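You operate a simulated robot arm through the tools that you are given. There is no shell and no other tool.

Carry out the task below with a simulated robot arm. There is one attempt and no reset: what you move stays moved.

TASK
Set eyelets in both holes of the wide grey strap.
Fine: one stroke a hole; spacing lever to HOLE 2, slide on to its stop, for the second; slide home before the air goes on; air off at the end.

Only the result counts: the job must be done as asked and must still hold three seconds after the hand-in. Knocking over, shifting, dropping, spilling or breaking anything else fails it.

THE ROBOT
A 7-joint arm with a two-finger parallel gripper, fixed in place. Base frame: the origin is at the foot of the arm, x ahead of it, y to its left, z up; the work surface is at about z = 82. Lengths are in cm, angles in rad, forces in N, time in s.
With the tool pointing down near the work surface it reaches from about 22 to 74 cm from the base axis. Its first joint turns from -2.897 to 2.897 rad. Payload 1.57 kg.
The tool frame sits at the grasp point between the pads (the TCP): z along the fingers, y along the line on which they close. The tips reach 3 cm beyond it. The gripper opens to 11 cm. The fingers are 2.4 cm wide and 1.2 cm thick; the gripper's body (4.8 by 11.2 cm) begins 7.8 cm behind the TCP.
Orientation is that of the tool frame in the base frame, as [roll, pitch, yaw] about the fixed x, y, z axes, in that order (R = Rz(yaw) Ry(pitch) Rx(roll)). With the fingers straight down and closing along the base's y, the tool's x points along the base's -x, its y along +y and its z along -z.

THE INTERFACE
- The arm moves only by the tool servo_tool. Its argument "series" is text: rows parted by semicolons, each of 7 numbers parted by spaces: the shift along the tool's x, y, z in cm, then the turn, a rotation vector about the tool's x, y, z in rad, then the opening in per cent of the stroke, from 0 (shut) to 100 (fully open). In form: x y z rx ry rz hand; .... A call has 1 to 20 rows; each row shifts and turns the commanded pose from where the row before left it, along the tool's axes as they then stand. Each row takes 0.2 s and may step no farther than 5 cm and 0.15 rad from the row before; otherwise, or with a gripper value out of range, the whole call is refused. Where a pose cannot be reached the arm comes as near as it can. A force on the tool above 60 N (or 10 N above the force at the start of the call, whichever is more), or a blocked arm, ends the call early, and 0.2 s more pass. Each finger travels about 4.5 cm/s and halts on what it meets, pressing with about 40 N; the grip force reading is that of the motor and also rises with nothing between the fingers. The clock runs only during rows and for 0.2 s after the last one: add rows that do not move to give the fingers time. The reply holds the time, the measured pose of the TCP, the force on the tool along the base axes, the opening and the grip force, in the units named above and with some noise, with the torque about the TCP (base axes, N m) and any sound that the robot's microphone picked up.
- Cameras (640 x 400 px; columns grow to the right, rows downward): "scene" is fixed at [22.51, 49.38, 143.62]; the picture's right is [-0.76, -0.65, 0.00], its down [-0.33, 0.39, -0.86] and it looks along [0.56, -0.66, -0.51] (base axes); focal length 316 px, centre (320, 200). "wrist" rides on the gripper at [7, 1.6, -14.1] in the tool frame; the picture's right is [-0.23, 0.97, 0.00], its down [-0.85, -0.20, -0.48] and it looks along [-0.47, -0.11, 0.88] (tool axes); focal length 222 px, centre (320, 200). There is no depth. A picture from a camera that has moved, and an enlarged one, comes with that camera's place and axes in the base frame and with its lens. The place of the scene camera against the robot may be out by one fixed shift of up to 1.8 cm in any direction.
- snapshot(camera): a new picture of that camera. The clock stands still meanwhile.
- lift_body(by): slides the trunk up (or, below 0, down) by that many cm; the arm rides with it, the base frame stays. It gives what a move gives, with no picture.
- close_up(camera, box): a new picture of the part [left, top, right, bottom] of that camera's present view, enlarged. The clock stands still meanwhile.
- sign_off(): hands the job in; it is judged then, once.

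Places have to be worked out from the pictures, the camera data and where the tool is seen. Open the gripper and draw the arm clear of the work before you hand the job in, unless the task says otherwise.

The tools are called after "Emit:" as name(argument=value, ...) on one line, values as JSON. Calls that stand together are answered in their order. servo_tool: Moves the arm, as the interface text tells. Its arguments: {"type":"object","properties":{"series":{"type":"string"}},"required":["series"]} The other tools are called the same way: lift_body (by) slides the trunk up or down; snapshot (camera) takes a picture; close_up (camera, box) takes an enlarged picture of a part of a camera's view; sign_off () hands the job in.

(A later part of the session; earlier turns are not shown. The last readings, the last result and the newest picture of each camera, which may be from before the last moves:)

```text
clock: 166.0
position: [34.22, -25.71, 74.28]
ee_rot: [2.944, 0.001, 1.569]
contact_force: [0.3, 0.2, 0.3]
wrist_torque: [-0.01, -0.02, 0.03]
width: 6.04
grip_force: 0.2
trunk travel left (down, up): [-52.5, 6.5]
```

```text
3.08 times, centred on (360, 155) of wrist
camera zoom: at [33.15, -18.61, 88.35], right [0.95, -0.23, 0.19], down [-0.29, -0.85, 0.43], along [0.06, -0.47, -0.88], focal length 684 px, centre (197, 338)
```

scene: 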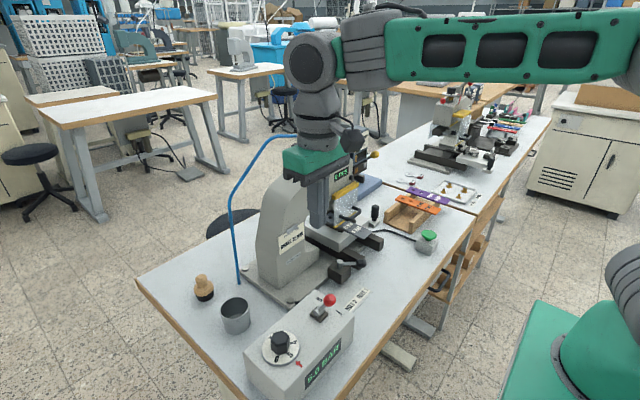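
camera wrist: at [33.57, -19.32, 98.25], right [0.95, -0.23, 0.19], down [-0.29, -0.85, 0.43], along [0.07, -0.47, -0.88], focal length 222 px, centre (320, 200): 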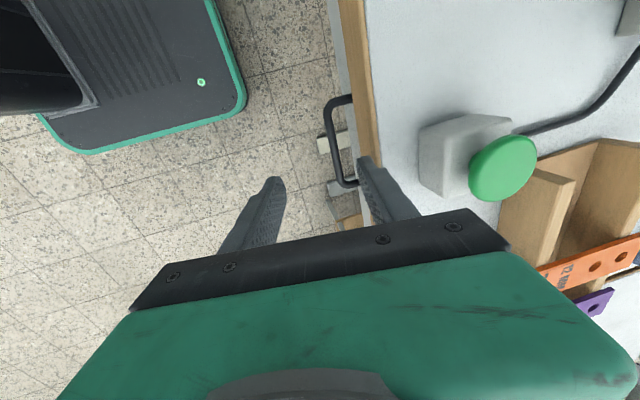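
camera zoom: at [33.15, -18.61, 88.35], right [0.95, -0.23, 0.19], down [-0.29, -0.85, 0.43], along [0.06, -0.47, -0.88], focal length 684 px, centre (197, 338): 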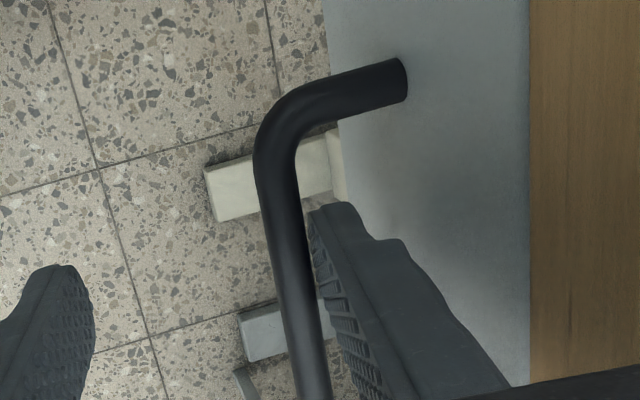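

Now the finger is truly behind the bar. I pull on.

Emit:
servo_tool(series="0 -0.4 0 0 0 0 55;0 -0.4 0 0 0 0 55;0 -0.4 0 0 0 0 55;0 -0.4 0 0 0 0 55;0 0 0 0 0 0 55")

Emit:
close_up(camera="wrist", box=[280, 60, 500, 220])

```text
clock: 167.2
position: [32.73, -25.85, 74.05]
ee_rot: [2.943, 0.001, 1.569]
contact_force: [0.8, -0.1, 0.2]
wrist_torque: [-0.02, -0.01, 0.02]
width: 6.1
grip_force: 0.3
trunk travel left (down, up): [-52.5, 6.5]
```

```text
2.50 times, centred on (390, 140) of wrist
camera zoom: at [31.51, -18.72, 88.12], right [0.95, -0.23, 0.19], down [-0.29, -0.85, 0.43], along [0.07, -0.47, -0.88], focal length 555 px, centre (145, 350)
```

zoom: 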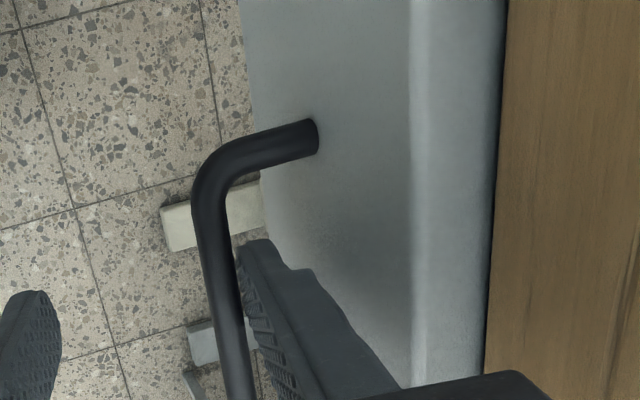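

The drawer opens, almost without force. I draw it out further in steps.

Emit:
servo_tool(series="0 -0.98 0.2 0 0 0 55;0 -0.98 0.2 0 0 0 55;0 -0.98 0.2 0 0 0 55;0 -0.98 0.2 0 0 0 55;0 -0.98 0.2 0 0 0 55;0 0 0 0 0 0 55")

Emit:
snapshot(camera="wrist")

Emit:
snapshot(camera="scene")

```text
clock: 168.6
position: [28.04, -25.88, 72.14]
ee_rot: [2.945, 0.001, 1.569]
contact_force: [0.1, 0.5, 0.5]
wrist_torque: [-0.01, -0.01, 0.02]
width: 6.02
grip_force: 0.1
trunk travel left (down, up): [-52.5, 6.5]
```

```text
taken
camera wrist: at [26.9, -18.75, 86.15], right [0.95, -0.23, 0.19], down [-0.29, -0.85, 0.43], along [0.06, -0.47, -0.88], focal length 222 px, centre (320, 200)
```

wrist: 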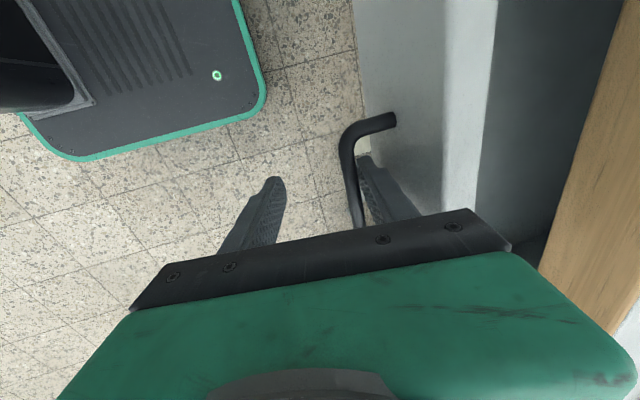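

```text
taken
```

scene: 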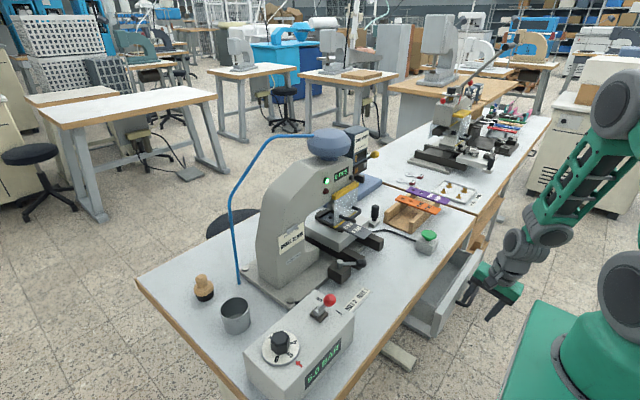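

The drawer is open about 7 cm. I zoom into it from the scene camera and continue pulling (keeping height).

Emit:
close_up(camera="scene", box=[400, 230, 500, 350])

Emit:
servo_tool(series="0 -0.98 -0.2 0 0 0 55;0 -0.98 -0.2 0 0 0 55;0 -0.98 -0.2 0 0 0 55;0 -0.98 -0.2 0 0 0 55;0 -0.98 -0.2 0 0 0 55;0 0 0 0 0 0 55")

Emit:
close_up(camera="scene", box=[390, 220, 510, 350])

```text
3.33 times, centred on (450, 290) of scene
camera zoom: at [22.51, 49.38, 143.62], right [-0.76, -0.65, 0.0], down [-0.33, 0.39, -0.86], along [0.56, -0.66, -0.51], focal length 1055 px, centre (-113, -100)
```

zoom: 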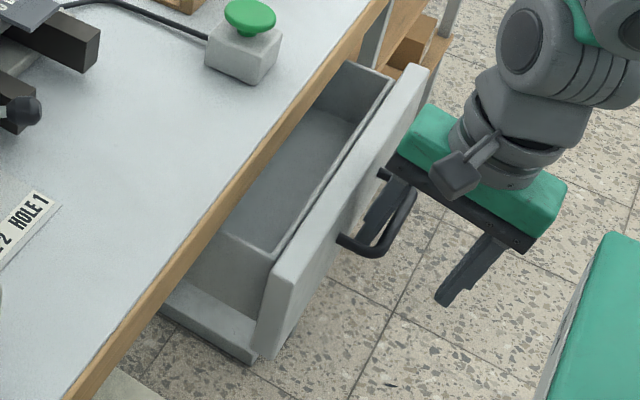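

```text
clock: 170.0
position: [23.05, -25.84, 72.11]
ee_rot: [2.945, 0.002, 1.568]
contact_force: [-0.2, -0.7, -0.1]
wrist_torque: [-0.02, 0.01, 0.05]
width: 6.04
grip_force: 0.0
trunk travel left (down, up): [-52.5, 6.5]
```

```text
3.08 times, centred on (450, 285) of scene
camera zoom: at [22.51, 49.38, 143.62], right [-0.76, -0.65, 0.0], down [-0.33, 0.39, -0.86], along [0.56, -0.66, -0.51], focal length 974 px, centre (-80, -62)
```

zoom: 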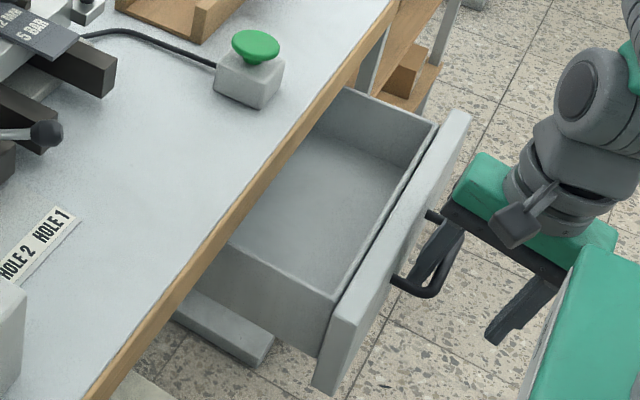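

The drawer is real and its front part is empty. I pull a bit more and then look into its depth with the wrist camera.

Emit:
servo_tool(series="0 -0.98 -0.2 0 0 0 55;0 -0.98 -0.2 0 0 0 55;0 -0.98 -0.2 0 0 0 55;0 -0.98 -0.2 0 0 0 55;0 0 0 0 0 0 55")

Emit:
close_up(camera="scene", box=[390, 220, 540, 350])

Emit:
snapshot(camera="wrist")

```text
clock: 171.2
position: [19.08, -25.71, 72.17]
ee_rot: [2.944, 0.003, 1.568]
contact_force: [-0.4, 0.5, 0.5]
wrist_torque: [-0.03, 0.03, 0.01]
width: 6.07
grip_force: 0.0
trunk travel left (down, up): [-52.5, 6.5]
```

```text
3.08 times, centred on (465, 285) of scene
camera zoom: at [22.51, 49.38, 143.62], right [-0.76, -0.65, 0.0], down [-0.33, 0.39, -0.86], along [0.56, -0.66, -0.51], focal length 974 px, centre (-126, -62)
```

zoom: 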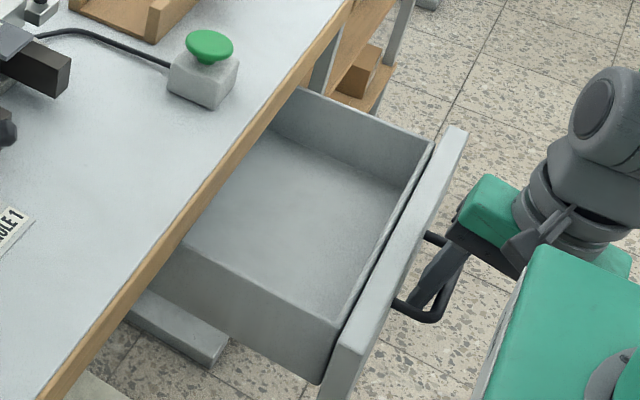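

```text
taken
camera wrist: at [17.97, -18.61, 86.27], right [0.95, -0.23, 0.19], down [-0.29, -0.85, 0.43], along [0.07, -0.47, -0.88], focal length 222 px, centre (320, 200)
```

wrist: 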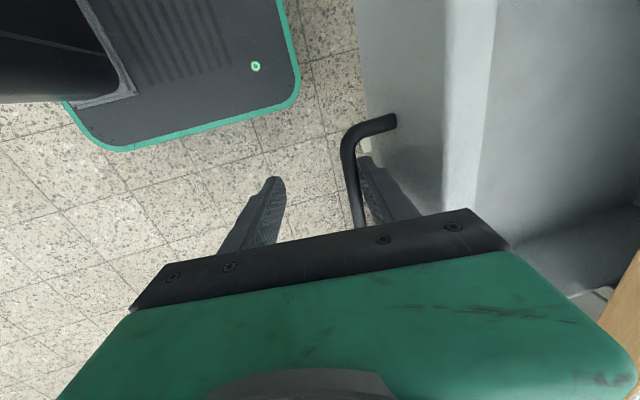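

Fifteen centimetres open and empty so far. I unhook, rise, turn the gripper back and look into the drawer's depth.

Emit:
servo_tool(series="0 0.6 0.1 0 0 0 55;0 0 -4.5 0 0 0 55;0 0 -4.5 0 0 0 55;0 0 -4.5 0.1 0 0 55;0 0 0 0.1 0 -0.14 30;0 0 0 0 0 -0.14 0;0 0 0 0 0 -0.14 0;0 0 0 0 0 -0.14 0;0 0 0 0 0 -0.14 0;0 0 0 0 0 -0.14 0;0 0 0 0 0 -0.14 0;0 0 0 0 0 -0.14 0;0 0 0 0 0 -0.15 0;0 0 0 0 0 -0.15 0;0 0 0 0 0 -0.15 0;0 0 0 0 0 0 0")

Emit:
snapshot(camera="wrist")

Emit:
close_up(camera="scene", box=[390, 210, 540, 350])

```text
refused: row 5 steps farther than a row can; nothing moved
```

```text
taken
camera wrist: at [17.97, -18.61, 86.27], right [0.95, -0.23, 0.19], down [-0.29, -0.85, 0.43], along [0.07, -0.47, -0.88], focal length 222 px, centre (320, 200)
```

wrist: 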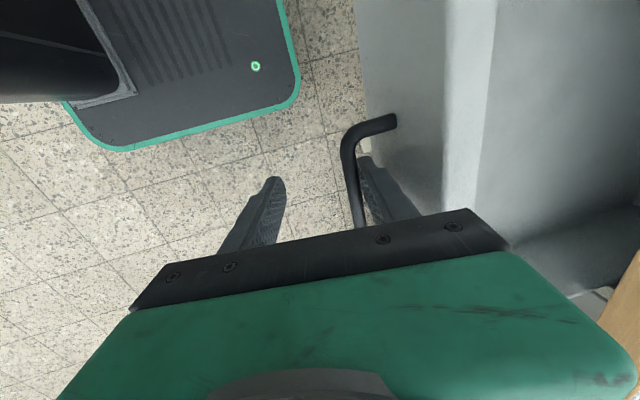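

```text
2.86 times, centred on (465, 280) of scene
camera zoom: at [22.51, 49.38, 143.62], right [-0.76, -0.65, 0.0], down [-0.33, 0.39, -0.86], along [0.56, -0.66, -0.51], focal length 904 px, centre (-94, -29)
```

zoom: 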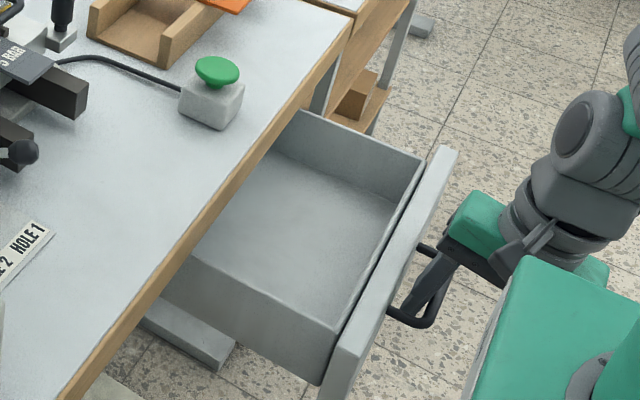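

The turn in one row was too large; resend split up.

Emit:
servo_tool(series="0 0.6 0.1 0 0 0 55;0 0 -4.5 0 0 0 55;0 0 -4.5 0 0 0 55;0 0 -4.5 0.1 0 0 55;0 0 0 0.1 0 0 30;0 0 0 0 0 -0.14 0;0 0 0 0 0 -0.14 0;0 0 0 0 0 -0.14 0;0 0 0 0 0 -0.14 0;0 0 0 0 0 -0.14 0;0 0 0 0 0 -0.14 0;0 0 0 0 0 -0.14 0;0 0 0 0 0 -0.14 0;0 0 0 0 0 -0.15 0;0 0 0 0 0 -0.15 0;0 0 0 0 0 -0.15 0;0 0 0 0 0 0 0")

Emit:
snapshot(camera="wrist")

```text
clock: 174.8
position: [17.13, -25.82, 85.34]
ee_rot: [-3.141, 0.0, 3.14]
contact_force: [0.0, 0.4, 0.0]
wrist_torque: [-0.01, 0.01, 0.04]
width: 0.03
grip_force: 21.1
trunk travel left (down, up): [-52.5, 6.5]
```

```text
taken
camera wrist: at [10.16, -24.04, 99.42], right [0.23, 0.97, 0.0], down [0.86, -0.2, 0.48], along [0.46, -0.11, -0.88], focal length 222 px, centre (320, 200)
```

wrist: 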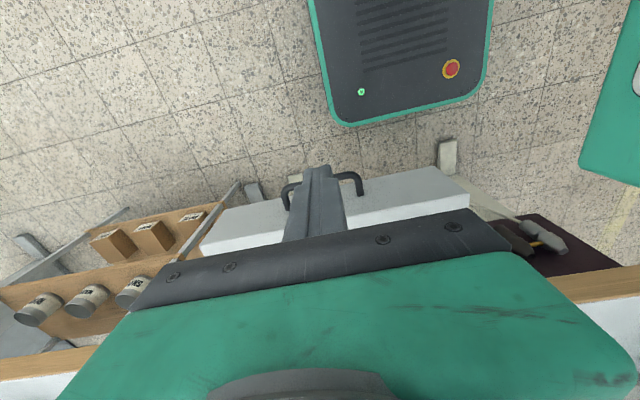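

There is also something dark red with tools under the bench at the right. I zoom on that and the cartons, and tilt the camera to look into the drawer.

Emit:
close_up(camera="wrist", box=[460, 200, 620, 280])

Emit:
close_up(camera="wrist", box=[60, 195, 220, 275])

Emit:
servo_tool(series="0 0 0 0 -0.14 0 0;0 0 0 0 -0.14 0 0;0 0 0 0 -0.14 0 0;0 0 0 0 -0.14 0 0;0 0 0 0 -0.14 0 0;0 0 0 0 0 0 0")

Emit:
snapshot(camera="wrist")

```text
4.00 times, centred on (540, 240) of wrist
camera zoom: at [10.16, -24.04, 99.42], right [0.23, 0.97, 0.0], down [0.86, -0.2, 0.48], along [0.46, -0.11, -0.88], focal length 888 px, centre (-560, 40)
```

zoom: 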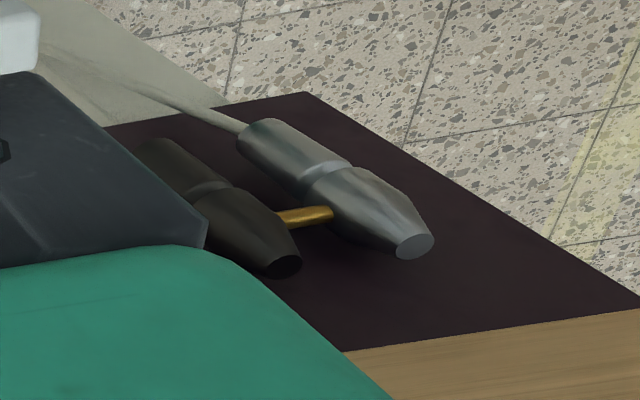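

```text
4.00 times, centred on (140, 235) of wrist
camera zoom: at [10.16, -24.04, 99.42], right [0.23, 0.97, 0.0], down [0.86, -0.2, 0.48], along [0.46, -0.11, -0.88], focal length 888 px, centre (1040, 60)
```

zoom: 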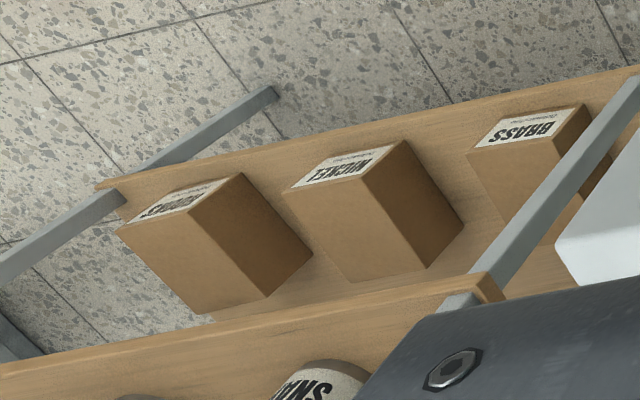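

```text
clock: 176.2
position: [17.01, -25.71, 85.36]
ee_rot: [-3.138, 0.7, 3.14]
contact_force: [-0.5, 0.4, -0.4]
wrist_torque: [0.03, -0.02, -0.01]
width: 0.01
grip_force: 21.4
trunk travel left (down, up): [-52.5, 6.5]
```

```text
taken
camera wrist: at [2.67, -24.0, 91.58], right [0.18, 0.97, 0.14], down [0.35, -0.2, 0.92], along [0.92, -0.11, -0.37], focal length 222 px, centre (320, 200)
```

wrist: 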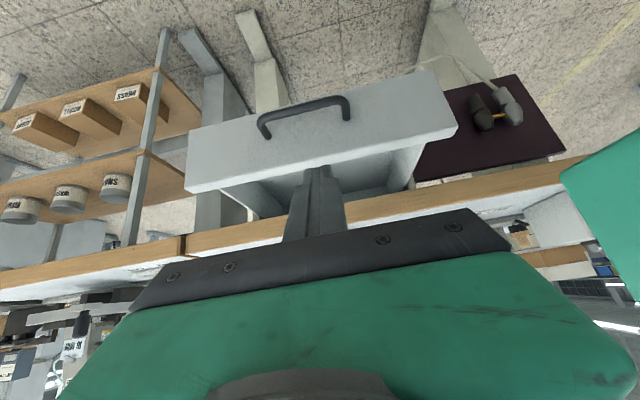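

The shelf holds cartons BRASS, NICKEL and another, just stock. I zoom into the open drawer.

Emit:
close_up(camera="wrist", box=[180, 120, 460, 240])

Emit:
close_up(camera="wrist", box=[330, 140, 430, 215])

Emit:
close_up(camera="wrist", box=[0, 60, 200, 260])

```text
2.29 times, centred on (320, 180) of wrist
camera zoom: at [2.67, -24.0, 91.58], right [0.18, 0.97, 0.14], down [0.35, -0.2, 0.92], along [0.92, -0.11, -0.37], focal length 508 px, centre (320, 246)
```

zoom: 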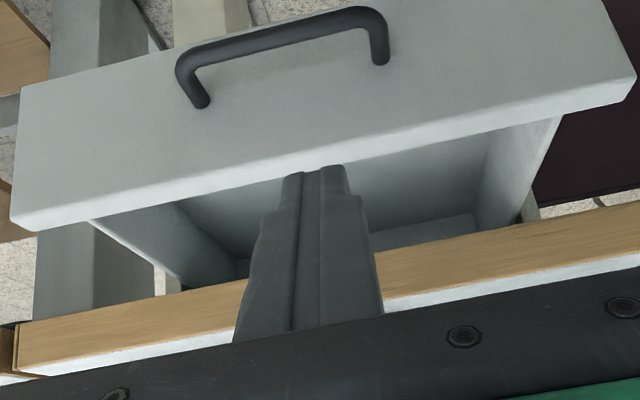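

```text
5.33 times, centred on (380, 178) of wrist
camera zoom: at [2.67, -24.0, 91.58], right [0.18, 0.97, 0.14], down [0.35, -0.2, 0.92], along [0.92, -0.11, -0.37], focal length 1185 px, centre (0, 320)
```

zoom: 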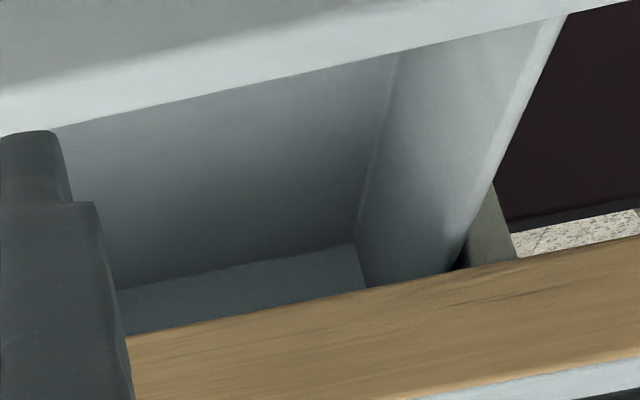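

```text
2.00 times, centred on (100, 160) of wrist
camera zoom: at [2.67, -24.0, 91.58], right [0.18, 0.97, 0.14], down [0.35, -0.2, 0.92], along [0.92, -0.11, -0.37], focal length 444 px, centre (760, 280)
```

zoom: 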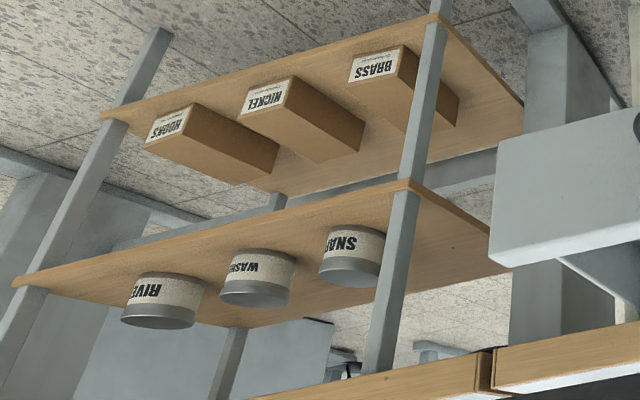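

The drawer is shallow and empty; I will close it again. Before that, one high-zoom look at the punch and chute mouth, where a waiting eyelet might be visible.

Emit:
close_up(camera="scene", box=[322, 192, 346, 207])

Emit:
close_up(camera="scene", box=[326, 200, 358, 220])

```text
16.00 times, centred on (334, 200) of scene
camera zoom: at [22.51, 49.38, 143.62], right [-0.76, -0.65, 0.0], down [-0.33, 0.39, -0.86], along [0.56, -0.66, -0.51], focal length 5062 px, centre (96, 208)
```

zoom: 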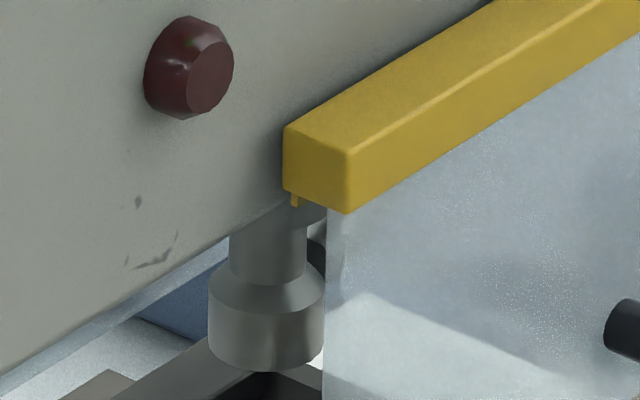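

```text
16.00 times, centred on (342, 210) of scene
camera zoom: at [22.51, 49.38, 143.62], right [-0.76, -0.65, 0.0], down [-0.33, 0.39, -0.86], along [0.56, -0.66, -0.51], focal length 5062 px, centre (-32, 40)
```

zoom: 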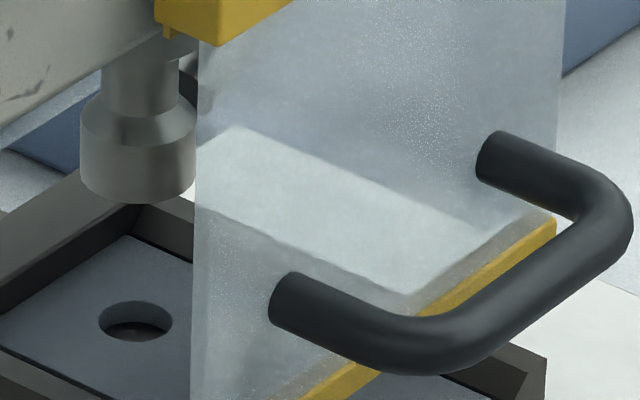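

No eyelet visible there. I now close the drawer: upright, closed tips in front of the bar, push it back in.

Emit:
servo_tool(series="0 0 0 0 0.14 0 0;0 0 0 0 0.14 0 0;0 0 0 0 0.14 0 0;0 0 0 0 0.14 0 0;0 0 0 0 0.14 0 0;0 0 4 0 0 0 0;0 0 4 0 0 0 0;0 0 2.3 0 0 0 0;-1.5 0 0 0 0 0 0;-1.5 0 0 0 0 0 0;-1.5 0 0 0 0 0 0;0 0 0 0 0 0 0")

Emit:
close_up(camera="scene", box=[390, 210, 540, 350])

```text
clock: 178.8
position: [21.68, -25.66, 74.85]
ee_rot: [-3.141, -0.001, 3.139]
contact_force: [-0.3, -0.2, -0.1]
wrist_torque: [-0.02, 0.0, -0.02]
width: 0.0
grip_force: 21.5
trunk travel left (down, up): [-52.5, 6.5]
```

```text
2.86 times, centred on (465, 280) of scene
camera zoom: at [22.51, 49.38, 143.62], right [-0.76, -0.65, 0.0], down [-0.33, 0.39, -0.86], along [0.56, -0.66, -0.51], focal length 904 px, centre (-94, -29)
```

zoom: 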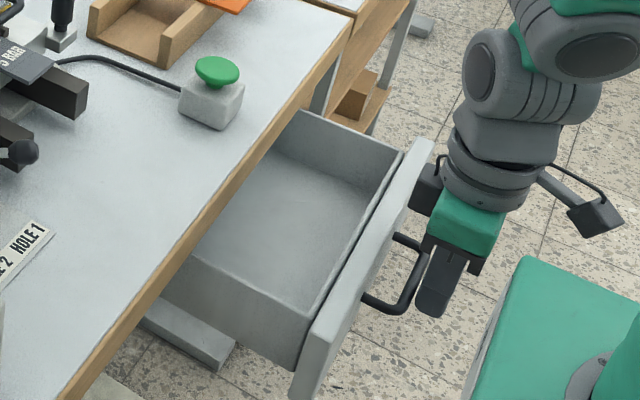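

It moves in easily. I push it on to closed.

Emit:
servo_tool(series="-1.2 0 0 0 0 0 0;-1.2 0 0 0 0 0 0;-1.2 0 0 0 0 0 0;-1.2 0 0 0 0 0 0;-1.2 0 0 0 0 0 0;-1.2 0 0 0 0 0 0;-1.2 0 0 0 0 0 0;-1.2 0 0 0 0 0 0;-1.2 0 0 0 0 0 0;-1.2 0 0 0 0 0 0;-1.2 0 0 0 0 0 0;-0.8 0 0 0 0 0 0;0 0 0 0 0 0 0")

Emit:
close_up(camera="scene", box=[390, 210, 540, 350])

```text
clock: 181.6
position: [35.62, -25.74, 74.99]
ee_rot: [-3.141, -0.001, 3.138]
contact_force: [0.6, -0.5, 0.6]
wrist_torque: [-0.02, 0.04, 0.04]
width: 0.02
grip_force: 21.7
trunk travel left (down, up): [-52.5, 6.5]
```

```text
2.86 times, centred on (465, 280) of scene
camera zoom: at [22.51, 49.38, 143.62], right [-0.76, -0.65, 0.0], down [-0.33, 0.39, -0.86], along [0.56, -0.66, -0.51], focal length 904 px, centre (-94, -29)
```

zoom: 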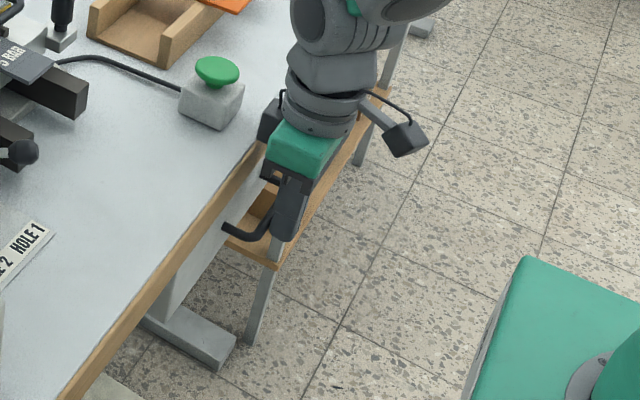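

Emit:
servo_tool(series="-0.4 0 0 0 0 0 0;-0.4 0 0 0 0 0 0;-0.4 0 0 0 0 0 0;0 0 0 0 0 0 0")

```text
clock: 182.6
position: [36.72, -25.82, 74.89]
ee_rot: [-3.14, -0.001, 3.138]
contact_force: [-0.2, -0.1, 0.2]
wrist_torque: [-0.03, 0.0, -0.02]
width: 0.02
grip_force: 21.2
trunk travel left (down, up): [-52.5, 6.5]
```

(That last small push met no stop yet; reading 36.7.) I continue in 0.2 cm steps to feel the drawer's closed stop.

Emit:
servo_tool(series="-0.2 0 0 0 0 0 0;-0.2 0 0 0 0 0 0;-0.2 0 0 0 0 0 0;0 0 0 0 0 0 0")

Emit:
close_up(camera="scene", box=[400, 230, 480, 310])

```text
clock: 183.6
position: [37.15, -25.76, 74.92]
ee_rot: [-3.142, -0.007, 3.136]
contact_force: [-26.4, -4.0, 6.0]
wrist_torque: [-0.09, 0.43, 0.03]
width: 0.0
grip_force: 21.5
trunk travel left (down, up): [-52.5, 6.5]
```

```text
5.00 times, centred on (440, 270) of scene
camera zoom: at [22.51, 49.38, 143.62], right [-0.76, -0.65, 0.0], down [-0.33, 0.39, -0.86], along [0.56, -0.66, -0.51], focal length 1582 px, centre (-280, -150)
```

zoom: 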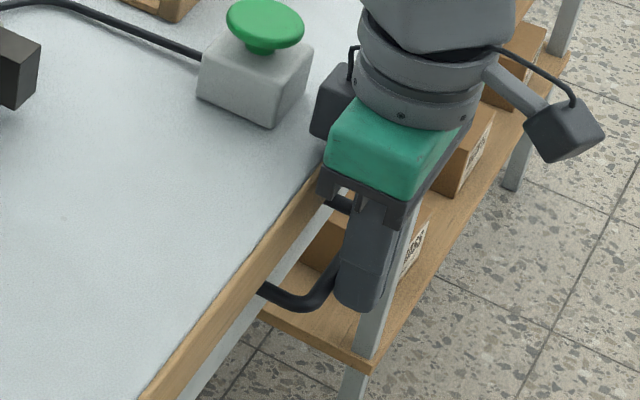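

Drawer closed again (26 N at its stop). I rise and go back to the feeder: one state not yet tried is a pull with air on after the counter reset.

Emit:
servo_tool(series="1 0 0 0 0 0 0;1.5 0 -4 0 0 0 0;0 0 -4.8 0 0 0 0;0 0 -4.8 0 0 0 0;0 0 -4.8 0 0 0 0;0 0 -4.8 0 0 0 0;0 0 -4.8 0 0 0 0;0 0 -4.8 0 0 0 0;0 0 -4.8 0 0 0 0;-4 0 0 0 0 0 0;-4 0.3 0 0 0 0 0;-4 0 0 0 -0.15 0 0;0 0 0 0 -0.15 0 0;0 0 0 0 -0.15 0 0;0 0 0 0 0 0 0")

Emit:
snapshot(camera="wrist")

```text
clock: 186.8
position: [46.9, -25.56, 112.48]
ee_rot: [-3.14, 0.45, 3.139]
contact_force: [0.4, -0.3, 0.7]
wrist_torque: [0.02, 0.0, -0.03]
width: 0.01
grip_force: 21.2
trunk travel left (down, up): [-52.5, 6.5]
```

```text
taken
camera wrist: at [34.56, -23.79, 122.15], right [0.21, 0.97, 0.1], down [0.56, -0.2, 0.8], along [0.8, -0.11, -0.59], focal length 222 px, centre (320, 200)
```

wrist: 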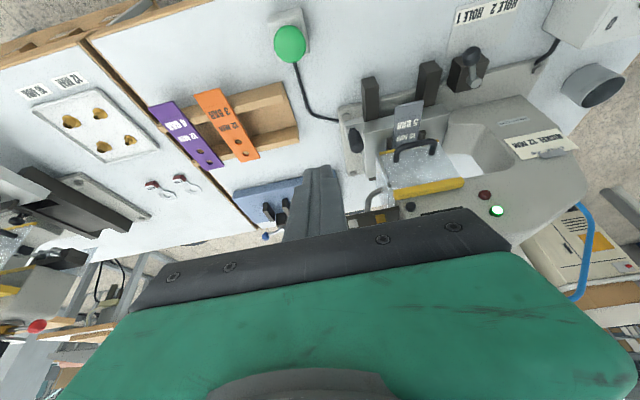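

Pulling once more with air on, and at the bottom stop dragging slightly left and right in case there is a gate there.

Emit:
servo_tool(series="-3.69 0 1.45 0 0 0 0;-3.69 0 1.45 0 0 0 0;-3.69 0 1.45 0 0 0 0;-3.69 0 1.45 0 0 0 0;0.37 0 2.37 0 0 0 0;1.19 0 1.31 0 0 0 0;1.01 0 1.4 0 0 0 0;0.47 0 1.437 0 0 0 0;0.25 0 0.7 0 0 0 0;0 0 0 0 0 0 0;0 -0.3 0 0 0 0 0;0 -0.4 0 0 0 0 0;0 0 0 0 0 0 0")

Emit:
close_up(camera="scene", box=[320, 120, 416, 180])

Emit:
servo_tool(series="0 0.4 0 0 0 0 0;0 0.4 0 0 0 0 0;0 0.4 0 0 0 0 0;0 0 0 0 0 0 0")

Emit:
close_up(camera="scene", box=[320, 120, 416, 180])

```text
clock: 189.6
position: [62.76, -25.98, 106.34]
ee_rot: [-3.133, 0.456, -3.138]
contact_force: [-5.0, 20.0, 35.0]
wrist_torque: [0.88, -0.33, 0.3]
width: 0.02
grip_force: 21.1
trunk travel left (down, up): [-52.5, 6.5]
```

```text
6.67 times, centred on (368, 150) of scene
camera zoom: at [22.51, 49.38, 143.62], right [-0.76, -0.65, 0.0], down [-0.33, 0.39, -0.86], along [0.56, -0.66, -0.51], focal length 2109 px, centre (0, 533)
```

zoom: 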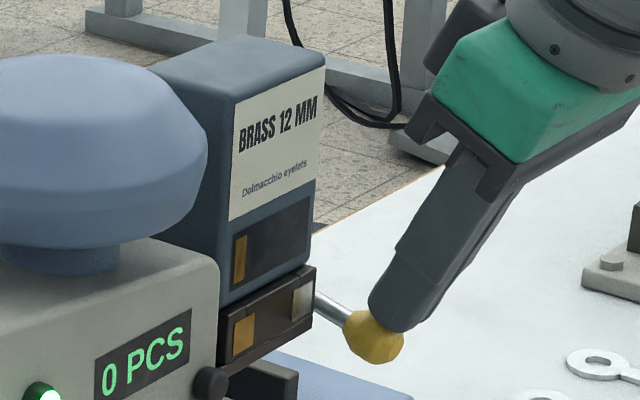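

```text
clock: 190.6
position: [62.66, -25.07, 106.35]
ee_rot: [-3.138, 0.452, 3.141]
contact_force: [-24.8, -19.6, 38.0]
wrist_torque: [-0.65, 0.33, -0.32]
width: 0.0
grip_force: 21.7
trunk travel left (down, up): [-52.5, 6.5]
```

```text
6.67 times, centred on (368, 150) of scene
camera zoom: at [22.51, 49.38, 143.62], right [-0.76, -0.65, 0.0], down [-0.33, 0.39, -0.86], along [0.56, -0.66, -0.51], focal length 2109 px, centre (0, 533)
```

zoom: 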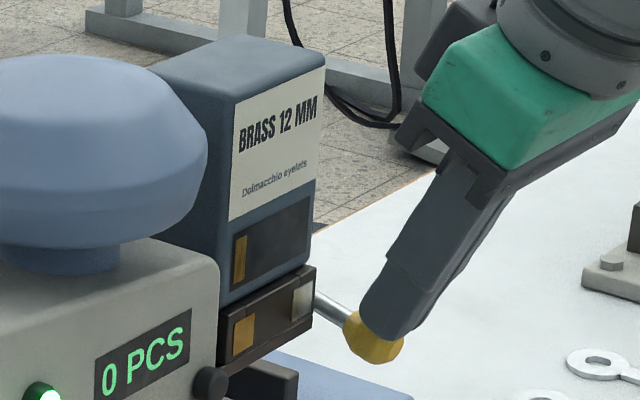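

No gate. I let the lever up. Next small test: whether the magazine box itself slides; I touch its left side with the tips and push lightly to the right.

Emit:
servo_tool(series="0 -0.5 0 0 0 0 0;-1.07 0 -3.37 0 0 0 0;-1.07 0 -3.37 0 0 0 0;0 -1.3 -2 0 0 0 0;-2 0 0.5 0 0 0 0;-2 0 1.5 0 0 0 0;0 0 0 0 0 0 0")

Emit:
close_up(camera="wrist", box=[270, 90, 430, 190])

Emit:
close_up(camera="scene", box=[320, 90, 416, 165])

```text
clock: 192.2
position: [65.6, -26.89, 114.37]
ee_rot: [-3.14, 0.448, 3.14]
contact_force: [-0.9, 0.6, 0.3]
wrist_torque: [-0.01, -0.02, 0.0]
width: 0.01
grip_force: 21.2
trunk travel left (down, up): [-52.5, 6.5]
```

```text
4.00 times, centred on (350, 140) of wrist
camera zoom: at [53.13, -25.04, 124.06], right [0.21, 0.97, 0.1], down [0.56, -0.2, 0.8], along [0.8, -0.11, -0.59], focal length 888 px, centre (200, 440)
```

zoom: 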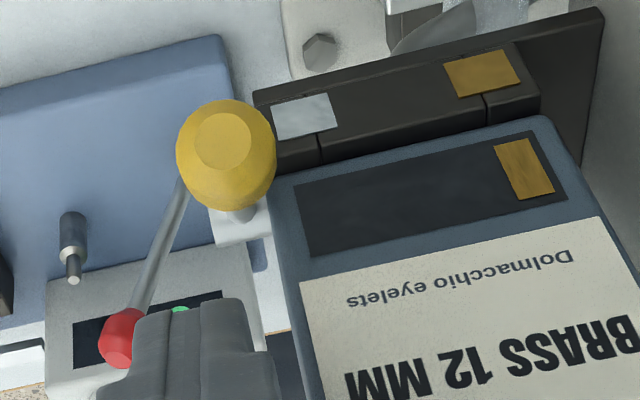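

```text
5.33 times, centred on (368, 128) of scene
camera zoom: at [22.51, 49.38, 143.62], right [-0.76, -0.65, 0.0], down [-0.33, 0.39, -0.86], along [0.56, -0.66, -0.51], focal length 1688 px, centre (64, 587)
```

zoom: 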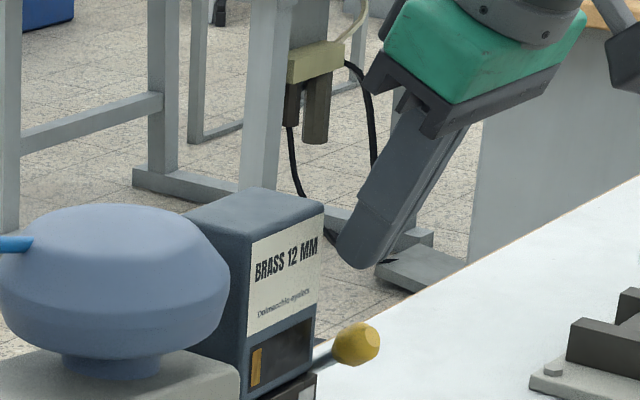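

The tips are beside the magazine's left face. I push gently to the right.

Emit:
servo_tool(series="0 0.6 0 0 0 0 0;0 0.4 0 0 0 0 0;0 0.3 0 0 0 0 0;0 0.3 0 0 0 0 0;0 0.2 0 0 0 0 0;0 0 0 0 0 0 0")

Emit:
close_up(camera="wrist", box=[270, 90, 430, 190])

```text
clock: 193.6
position: [65.5, -25.29, 114.79]
ee_rot: [-3.141, 0.452, 3.139]
contact_force: [-0.8, -12.7, 12.6]
wrist_torque: [-0.19, -0.25, -0.26]
width: 0.03
grip_force: 21.5
trunk travel left (down, up): [-52.5, 6.5]
```

```text
4.00 times, centred on (350, 140) of wrist
camera zoom: at [53.09, -23.46, 124.35], right [0.21, 0.97, 0.1], down [0.56, -0.2, 0.8], along [0.8, -0.11, -0.59], focal length 888 px, centre (200, 440)
```

zoom: 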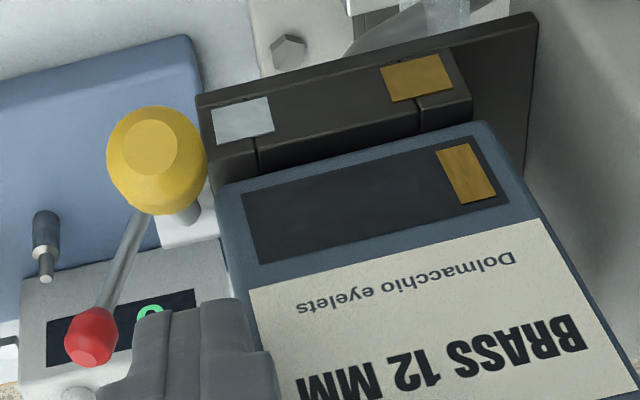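

The box is rigid (about 13 N with the tip riding on its edge). I back off and look over everything once more.

Emit:
servo_tool(series="0 -0.8 0 0 0 0 0;0 -1 -2 0 0 0 0;4 0 -2 0 0 0 0;4 0 0 0 0 0 0;4 1 0 0 0 0 100;3 2 0 0 0 0 100;0 2 0 0 0 0 100;0 0 0 0 0 0 100;0 0 0 0 0 0 100")

Emit:
snapshot(camera="wrist")

Emit:
close_up(camera="wrist", box=[260, 130, 420, 230])

Emit:
close_up(camera="scene", box=[280, 110, 430, 260])

```text
clock: 195.6
position: [50.5, -21.59, 111.61]
ee_rot: [-3.141, 0.446, 3.139]
contact_force: [-0.1, 0.2, -0.6]
wrist_torque: [0.01, -0.02, 0.01]
width: 10.38
grip_force: 0.0
trunk travel left (down, up): [-52.5, 6.5]
```

```text
taken
camera wrist: at [38.09, -19.94, 121.18], right [0.21, 0.97, 0.1], down [0.56, -0.2, 0.8], along [0.8, -0.11, -0.59], focal length 222 px, centre (320, 200)
```

wrist: 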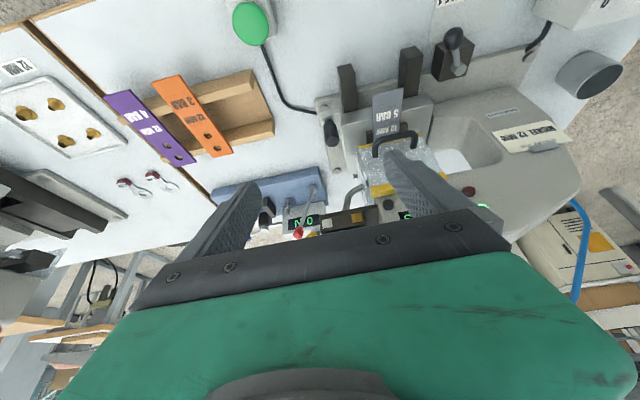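

```text
4.00 times, centred on (340, 180) of wrist
camera zoom: at [38.09, -19.94, 121.18], right [0.21, 0.97, 0.1], down [0.56, -0.2, 0.8], along [0.8, -0.11, -0.59], focal length 888 px, centre (240, 280)
```

zoom: 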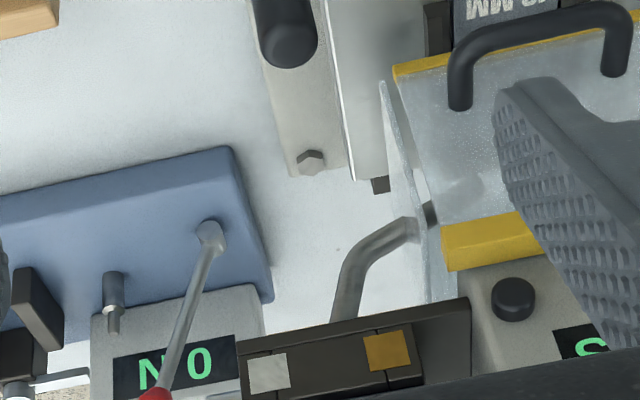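

```text
2.67 times, centred on (355, 185) of scene
camera zoom: at [22.51, 49.38, 143.62], right [-0.76, -0.65, 0.0], down [-0.33, 0.39, -0.86], along [0.56, -0.66, -0.51], focal length 844 px, centre (227, 240)
```

zoom: 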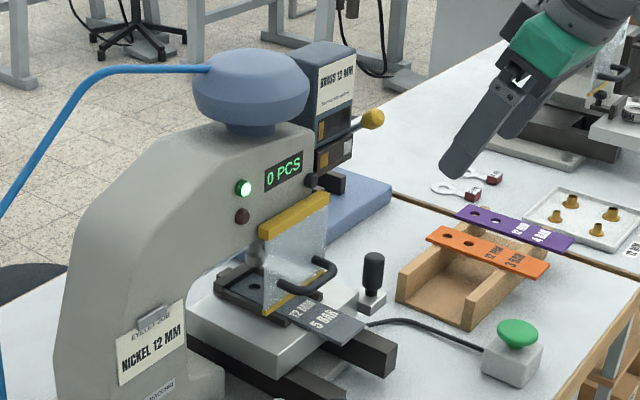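

I check whether the guard can be moved at all: closed tips under its handle, lifting very gently.

Emit:
servo_tool(series="0 4 0 0 0 0 0;0 4 0 0 -0.1 0 0;0 2.7 0 0 -0.1 0 0;0 0 0 0 0 0 0;0 0 0 0 0 0 0;0 0 0 0 0 0 0;0 0 0 0 0 0 0;1.78 0 4.55 0 0 0 0;1.78 0 4.55 0 0 0 0;1.78 0 4.4 0 0 0 0;0 0 0 0 0 0 0")

Emit:
close_up(camera="scene", box=[310, 160, 430, 240])

Emit:
close_up(camera="wrist", box=[240, 100, 420, 212])

```text
clock: 198.0
position: [54.4, -11.37, 97.79]
ee_rot: [-3.14, 0.647, 3.139]
contact_force: [0.8, -0.2, 0.1]
wrist_torque: [0.01, -0.01, 0.03]
width: 0.0
grip_force: 21.4
trunk travel left (down, up): [-52.5, 6.5]
```

```text
5.00 times, centred on (370, 200) of scene
camera zoom: at [22.51, 49.38, 143.62], right [-0.76, -0.65, 0.0], down [-0.33, 0.39, -0.86], along [0.56, -0.66, -0.51], focal length 1582 px, centre (70, 200)
```

zoom: 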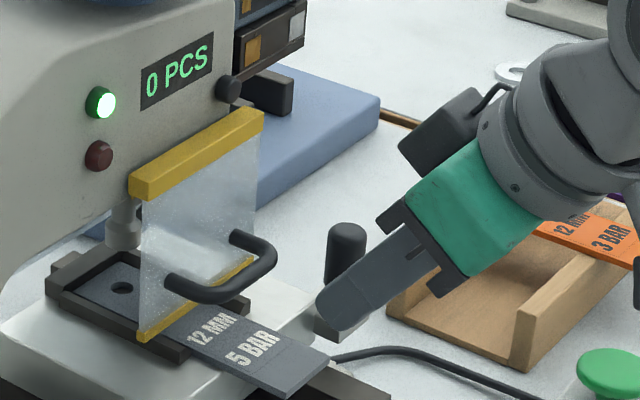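

```text
3.56 times, centred on (330, 156) of wrist
camera zoom: at [40.25, -9.57, 104.75], right [0.18, 0.97, 0.14], down [0.39, -0.2, 0.9], along [0.9, -0.11, -0.42], focal length 790 px, centre (284, 356)
```

zoom: 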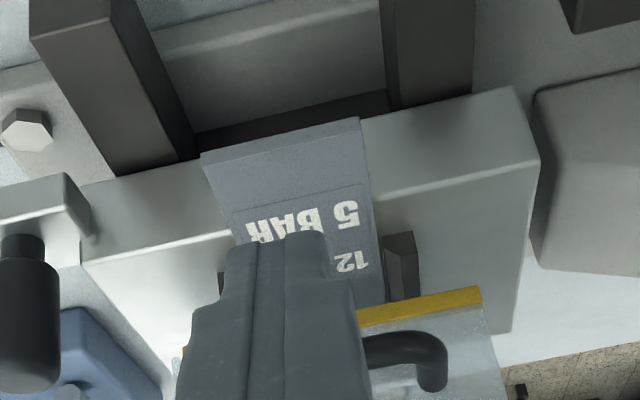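

Clear of the strap. I slide the tips under the handle bar and lift in 0.3 cm steps.

Emit:
servo_tool(series="-1 0 1.6 0 0 0 0;-1 0 1.6 0 0 0 0;-0.18 0 -0.24 0 0 0 0;-0.18 0 -0.24 0 0 0 0;-0.18 0 -0.24 0 0 0 0;0 0 0 0 0 0 0")

Emit:
close_up(camera="scene", box=[310, 160, 430, 240])

```text
clock: 199.4
position: [57.68, -11.26, 97.28]
ee_rot: [-3.14, 0.649, 3.141]
contact_force: [-0.3, -0.8, 1.2]
wrist_torque: [-0.02, 0.04, 0.01]
width: 0.0
grip_force: 21.5
trunk travel left (down, up): [-52.5, 6.5]
```

```text
5.00 times, centred on (370, 200) of scene
camera zoom: at [22.51, 49.38, 143.62], right [-0.76, -0.65, 0.0], down [-0.33, 0.39, -0.86], along [0.56, -0.66, -0.51], focal length 1582 px, centre (70, 200)
```

zoom: 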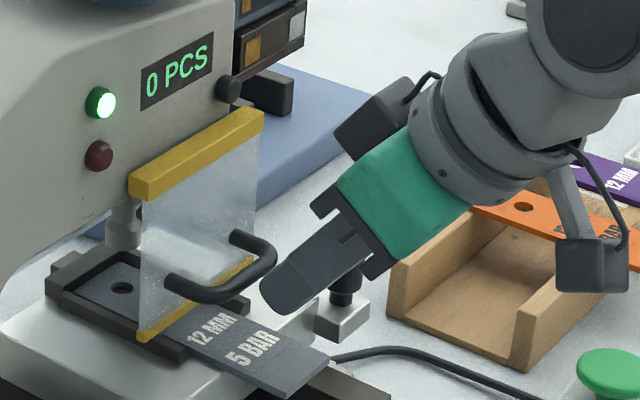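

The tips are just touching the bar. Lifting a little.

Emit:
servo_tool(series="-0.18 0 -0.24 0 0 0 0;-0.18 0 -0.24 0 0 0 0;-0.18 0 -0.24 0 0 0 0;0 0 0 0 0 0 0")

Emit:
close_up(camera="scene", box=[310, 160, 430, 240])

```text
clock: 200.4
position: [57.75, -11.08, 98.04]
ee_rot: [-3.141, 0.648, 3.14]
contact_force: [0.5, 0.2, -0.4]
wrist_torque: [-0.01, 0.0, -0.01]
width: 0.0
grip_force: 20.7
trunk travel left (down, up): [-52.5, 6.5]
```

```text
5.00 times, centred on (370, 200) of scene
camera zoom: at [22.51, 49.38, 143.62], right [-0.76, -0.65, 0.0], down [-0.33, 0.39, -0.86], along [0.56, -0.66, -0.51], focal length 1582 px, centre (70, 200)
```

zoom: 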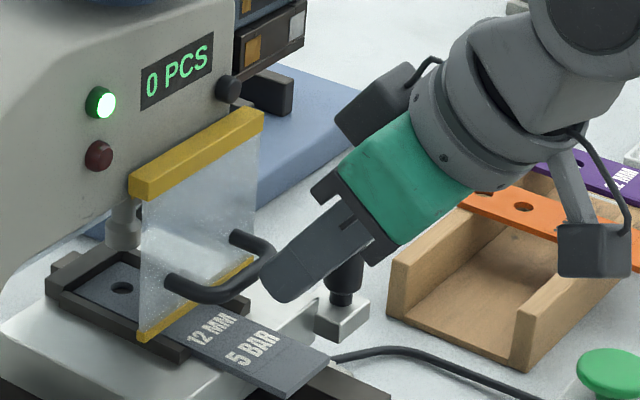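

Still in front of the bar. I go lower, forward beneath it, then lift.

Emit:
servo_tool(series="1 0 0.9 0 0 0 0;1.04 0 0.87 0 0 0 0;-0.955 0 0.726 0 0 0 0;0 0 0 0 0 0 0;-0.18 0 -0.24 0 0 0 0;-0.18 0 -0.24 0 0 0 0;-0.18 0 -0.24 0 0 0 0;0 0 0 0 0 0 0")

Emit:
close_up(camera="scene", box=[310, 160, 430, 240])

```text
clock: 202.2
position: [58.45, -11.3, 96.33]
ee_rot: [-3.14, 0.645, 3.139]
contact_force: [-0.1, -0.6, 0.4]
wrist_torque: [0.0, 0.02, 0.01]
width: 0.01
grip_force: 21.3
trunk travel left (down, up): [-52.5, 6.5]
```

```text
5.00 times, centred on (370, 200) of scene
camera zoom: at [22.51, 49.38, 143.62], right [-0.76, -0.65, 0.0], down [-0.33, 0.39, -0.86], along [0.56, -0.66, -0.51], focal length 1582 px, centre (70, 200)
```

zoom: 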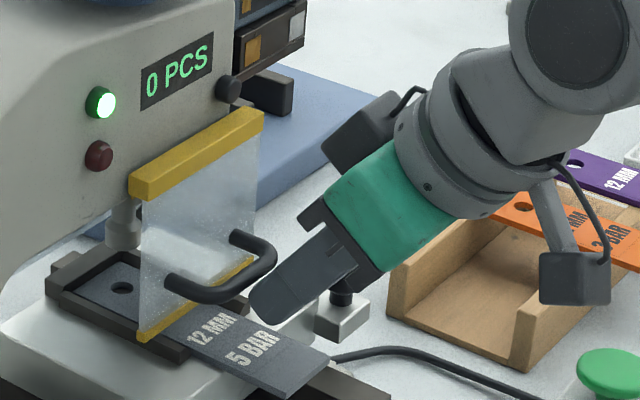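

Lifting a bit more.

Emit:
servo_tool(series="-0.3 0 -0.2 0 0 0 0;-0.3 0 -0.2 0 0 0 0;-0.3 0 -0.2 0 0 0 0;0 0 0 0 0 0 0")

Emit:
close_up(camera="scene", box=[310, 160, 430, 240])

```text
clock: 203.2
position: [58.32, -11.25, 96.74]
ee_rot: [3.136, 0.633, 3.137]
contact_force: [-16.4, -0.9, -26.7]
wrist_torque: [-0.13, 1.02, -0.05]
width: 0.0
grip_force: 20.8
trunk travel left (down, up): [-52.5, 6.5]
```

```text
5.00 times, centred on (370, 200) of scene
camera zoom: at [22.51, 49.38, 143.62], right [-0.76, -0.65, 0.0], down [-0.33, 0.39, -0.86], along [0.56, -0.66, -0.51], focal length 1582 px, centre (70, 200)
```

zoom: 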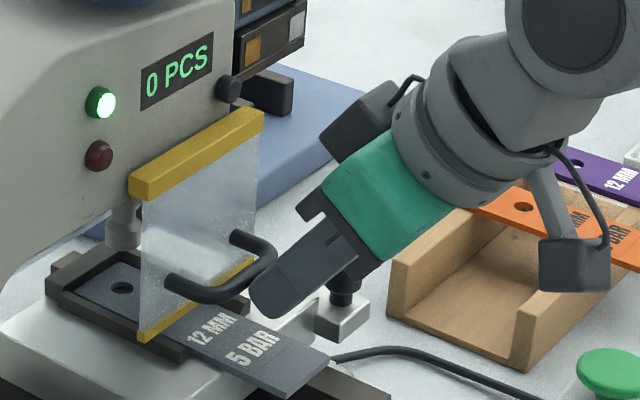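

The guard is fixed (31 N, no movement). I withdraw, and take a last look from the left, low, through the side shield at the chute mouth and punch for the eyelet that is waiting.

Emit:
servo_tool(series="0.5 0 0.3 0 0 0 0;3 0 -2 0 0 0 0;2.5 -2 -3 0 0 0 0;0 -4 -3 0 0 0 0;0 -4.8 0 0 0 0 0;0 -4.8 0 0 0 0 0;0 -4 0 0 0 0 0;0 0 0 -0.085 0 -0.111 0;0 0 0 -0.085 0 -0.111 0;0 0 0 -0.085 0 -0.111 0;0 0 0 -0.085 0 -0.111 0;0 0 0 -0.085 0 -0.111 0;0 0 0 0 0 0 0")

Emit:
snapshot(camera="wrist")

```text
clock: 206.0
position: [49.09, -30.79, 99.95]
ee_rot: [3.138, 0.646, -2.445]
contact_force: [0.6, 1.2, -0.8]
wrist_torque: [0.04, -0.04, 0.0]
width: 0.01
grip_force: 21.0
trunk travel left (down, up): [-52.5, 6.5]
```

```text
taken
camera wrist: at [37.39, -38.48, 106.94], right [-0.49, 0.86, 0.14], down [0.43, 0.1, 0.9], along [0.76, 0.5, -0.42], focal length 222 px, centre (320, 200)
```

wrist: 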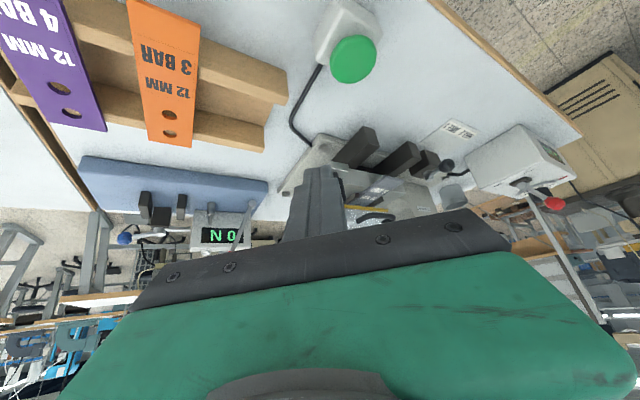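

Emit:
close_up(camera="wrist", box=[330, 165, 450, 235])

Emit:
close_up(camera="wrist", box=[345, 185, 395, 220])

```text
5.33 times, centred on (390, 200) of wrist
camera zoom: at [37.39, -38.48, 106.94], right [-0.49, 0.86, 0.14], down [0.43, 0.1, 0.9], along [0.76, 0.5, -0.42], focal length 1185 px, centre (-53, 200)
```

zoom: 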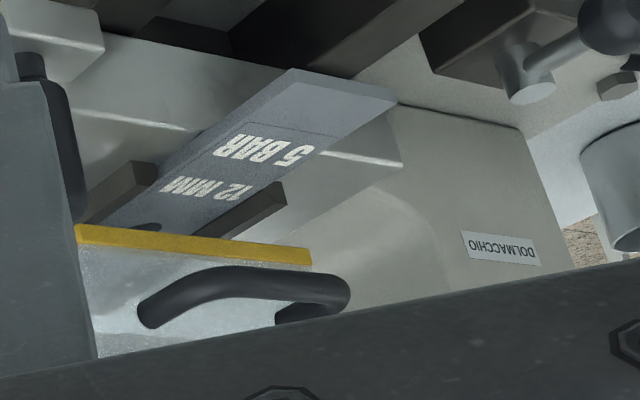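

```text
11.43 times, centred on (370, 202) of wrist
camera zoom: at [37.39, -38.48, 106.94], right [-0.49, 0.86, 0.14], down [0.43, 0.1, 0.9], along [0.76, 0.5, -0.42], focal length 2538 px, centre (-251, 171)
```

zoom: 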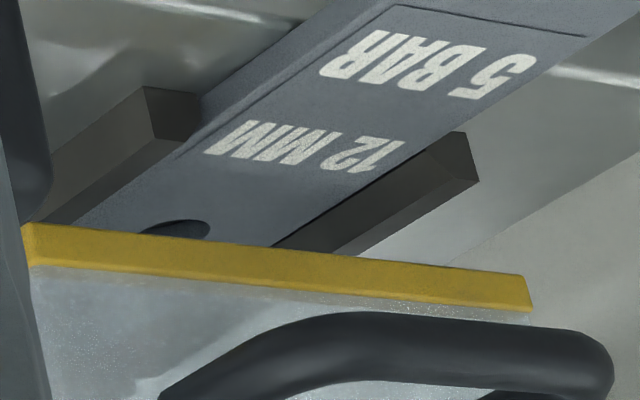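

Nothing more can be learned there. Everything asked is otherwise in order: 5.0 bar, slide home, green lamp. I go to the green stroke button (about 46.3, -27.0, top 86.5): first upright above it.

Emit:
servo_tool(series="0 0 0 0.085 0 0.111 0;0 0 0 0.085 0 0.111 0;0 0 0 0.085 0 0.111 0;0 0 0 0.085 0 0.111 0;0 0 0 0.085 0 0.111 0;0 0 0 0 0.13 0 0;0 0 0 0 0.13 0 0;0 0 0 0 0.13 0 0;0 0 0 0 0.13 0 0;0 0 0 0 0.126 0 0;1.4 1.9 0 0 0 0 0;1.4 1.9 0 0 0 0 0;0 0 0 0 0 0 0")

Emit:
snapshot(camera="wrist")

```text
clock: 208.8
position: [46.64, -26.8, 99.89]
ee_rot: [-3.141, 0.002, 3.137]
contact_force: [-0.5, -0.3, 1.0]
wrist_torque: [-0.01, -0.03, 0.0]
width: 0.0
grip_force: 21.5
trunk travel left (down, up): [-52.5, 6.5]
```

```text
taken
camera wrist: at [39.58, -25.11, 113.99], right [0.23, 0.97, 0.0], down [0.85, -0.2, 0.48], along [0.47, -0.11, -0.88], focal length 222 px, centre (320, 200)
```

wrist: 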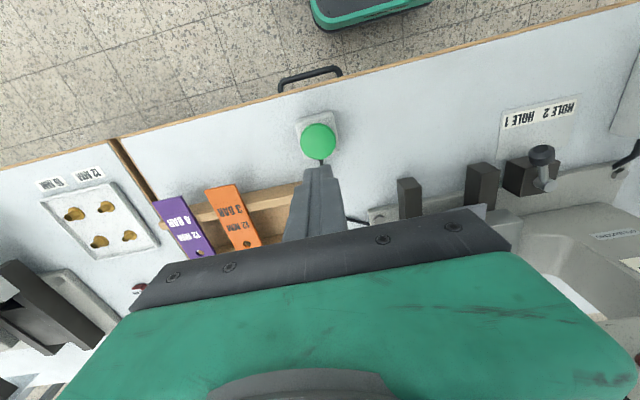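

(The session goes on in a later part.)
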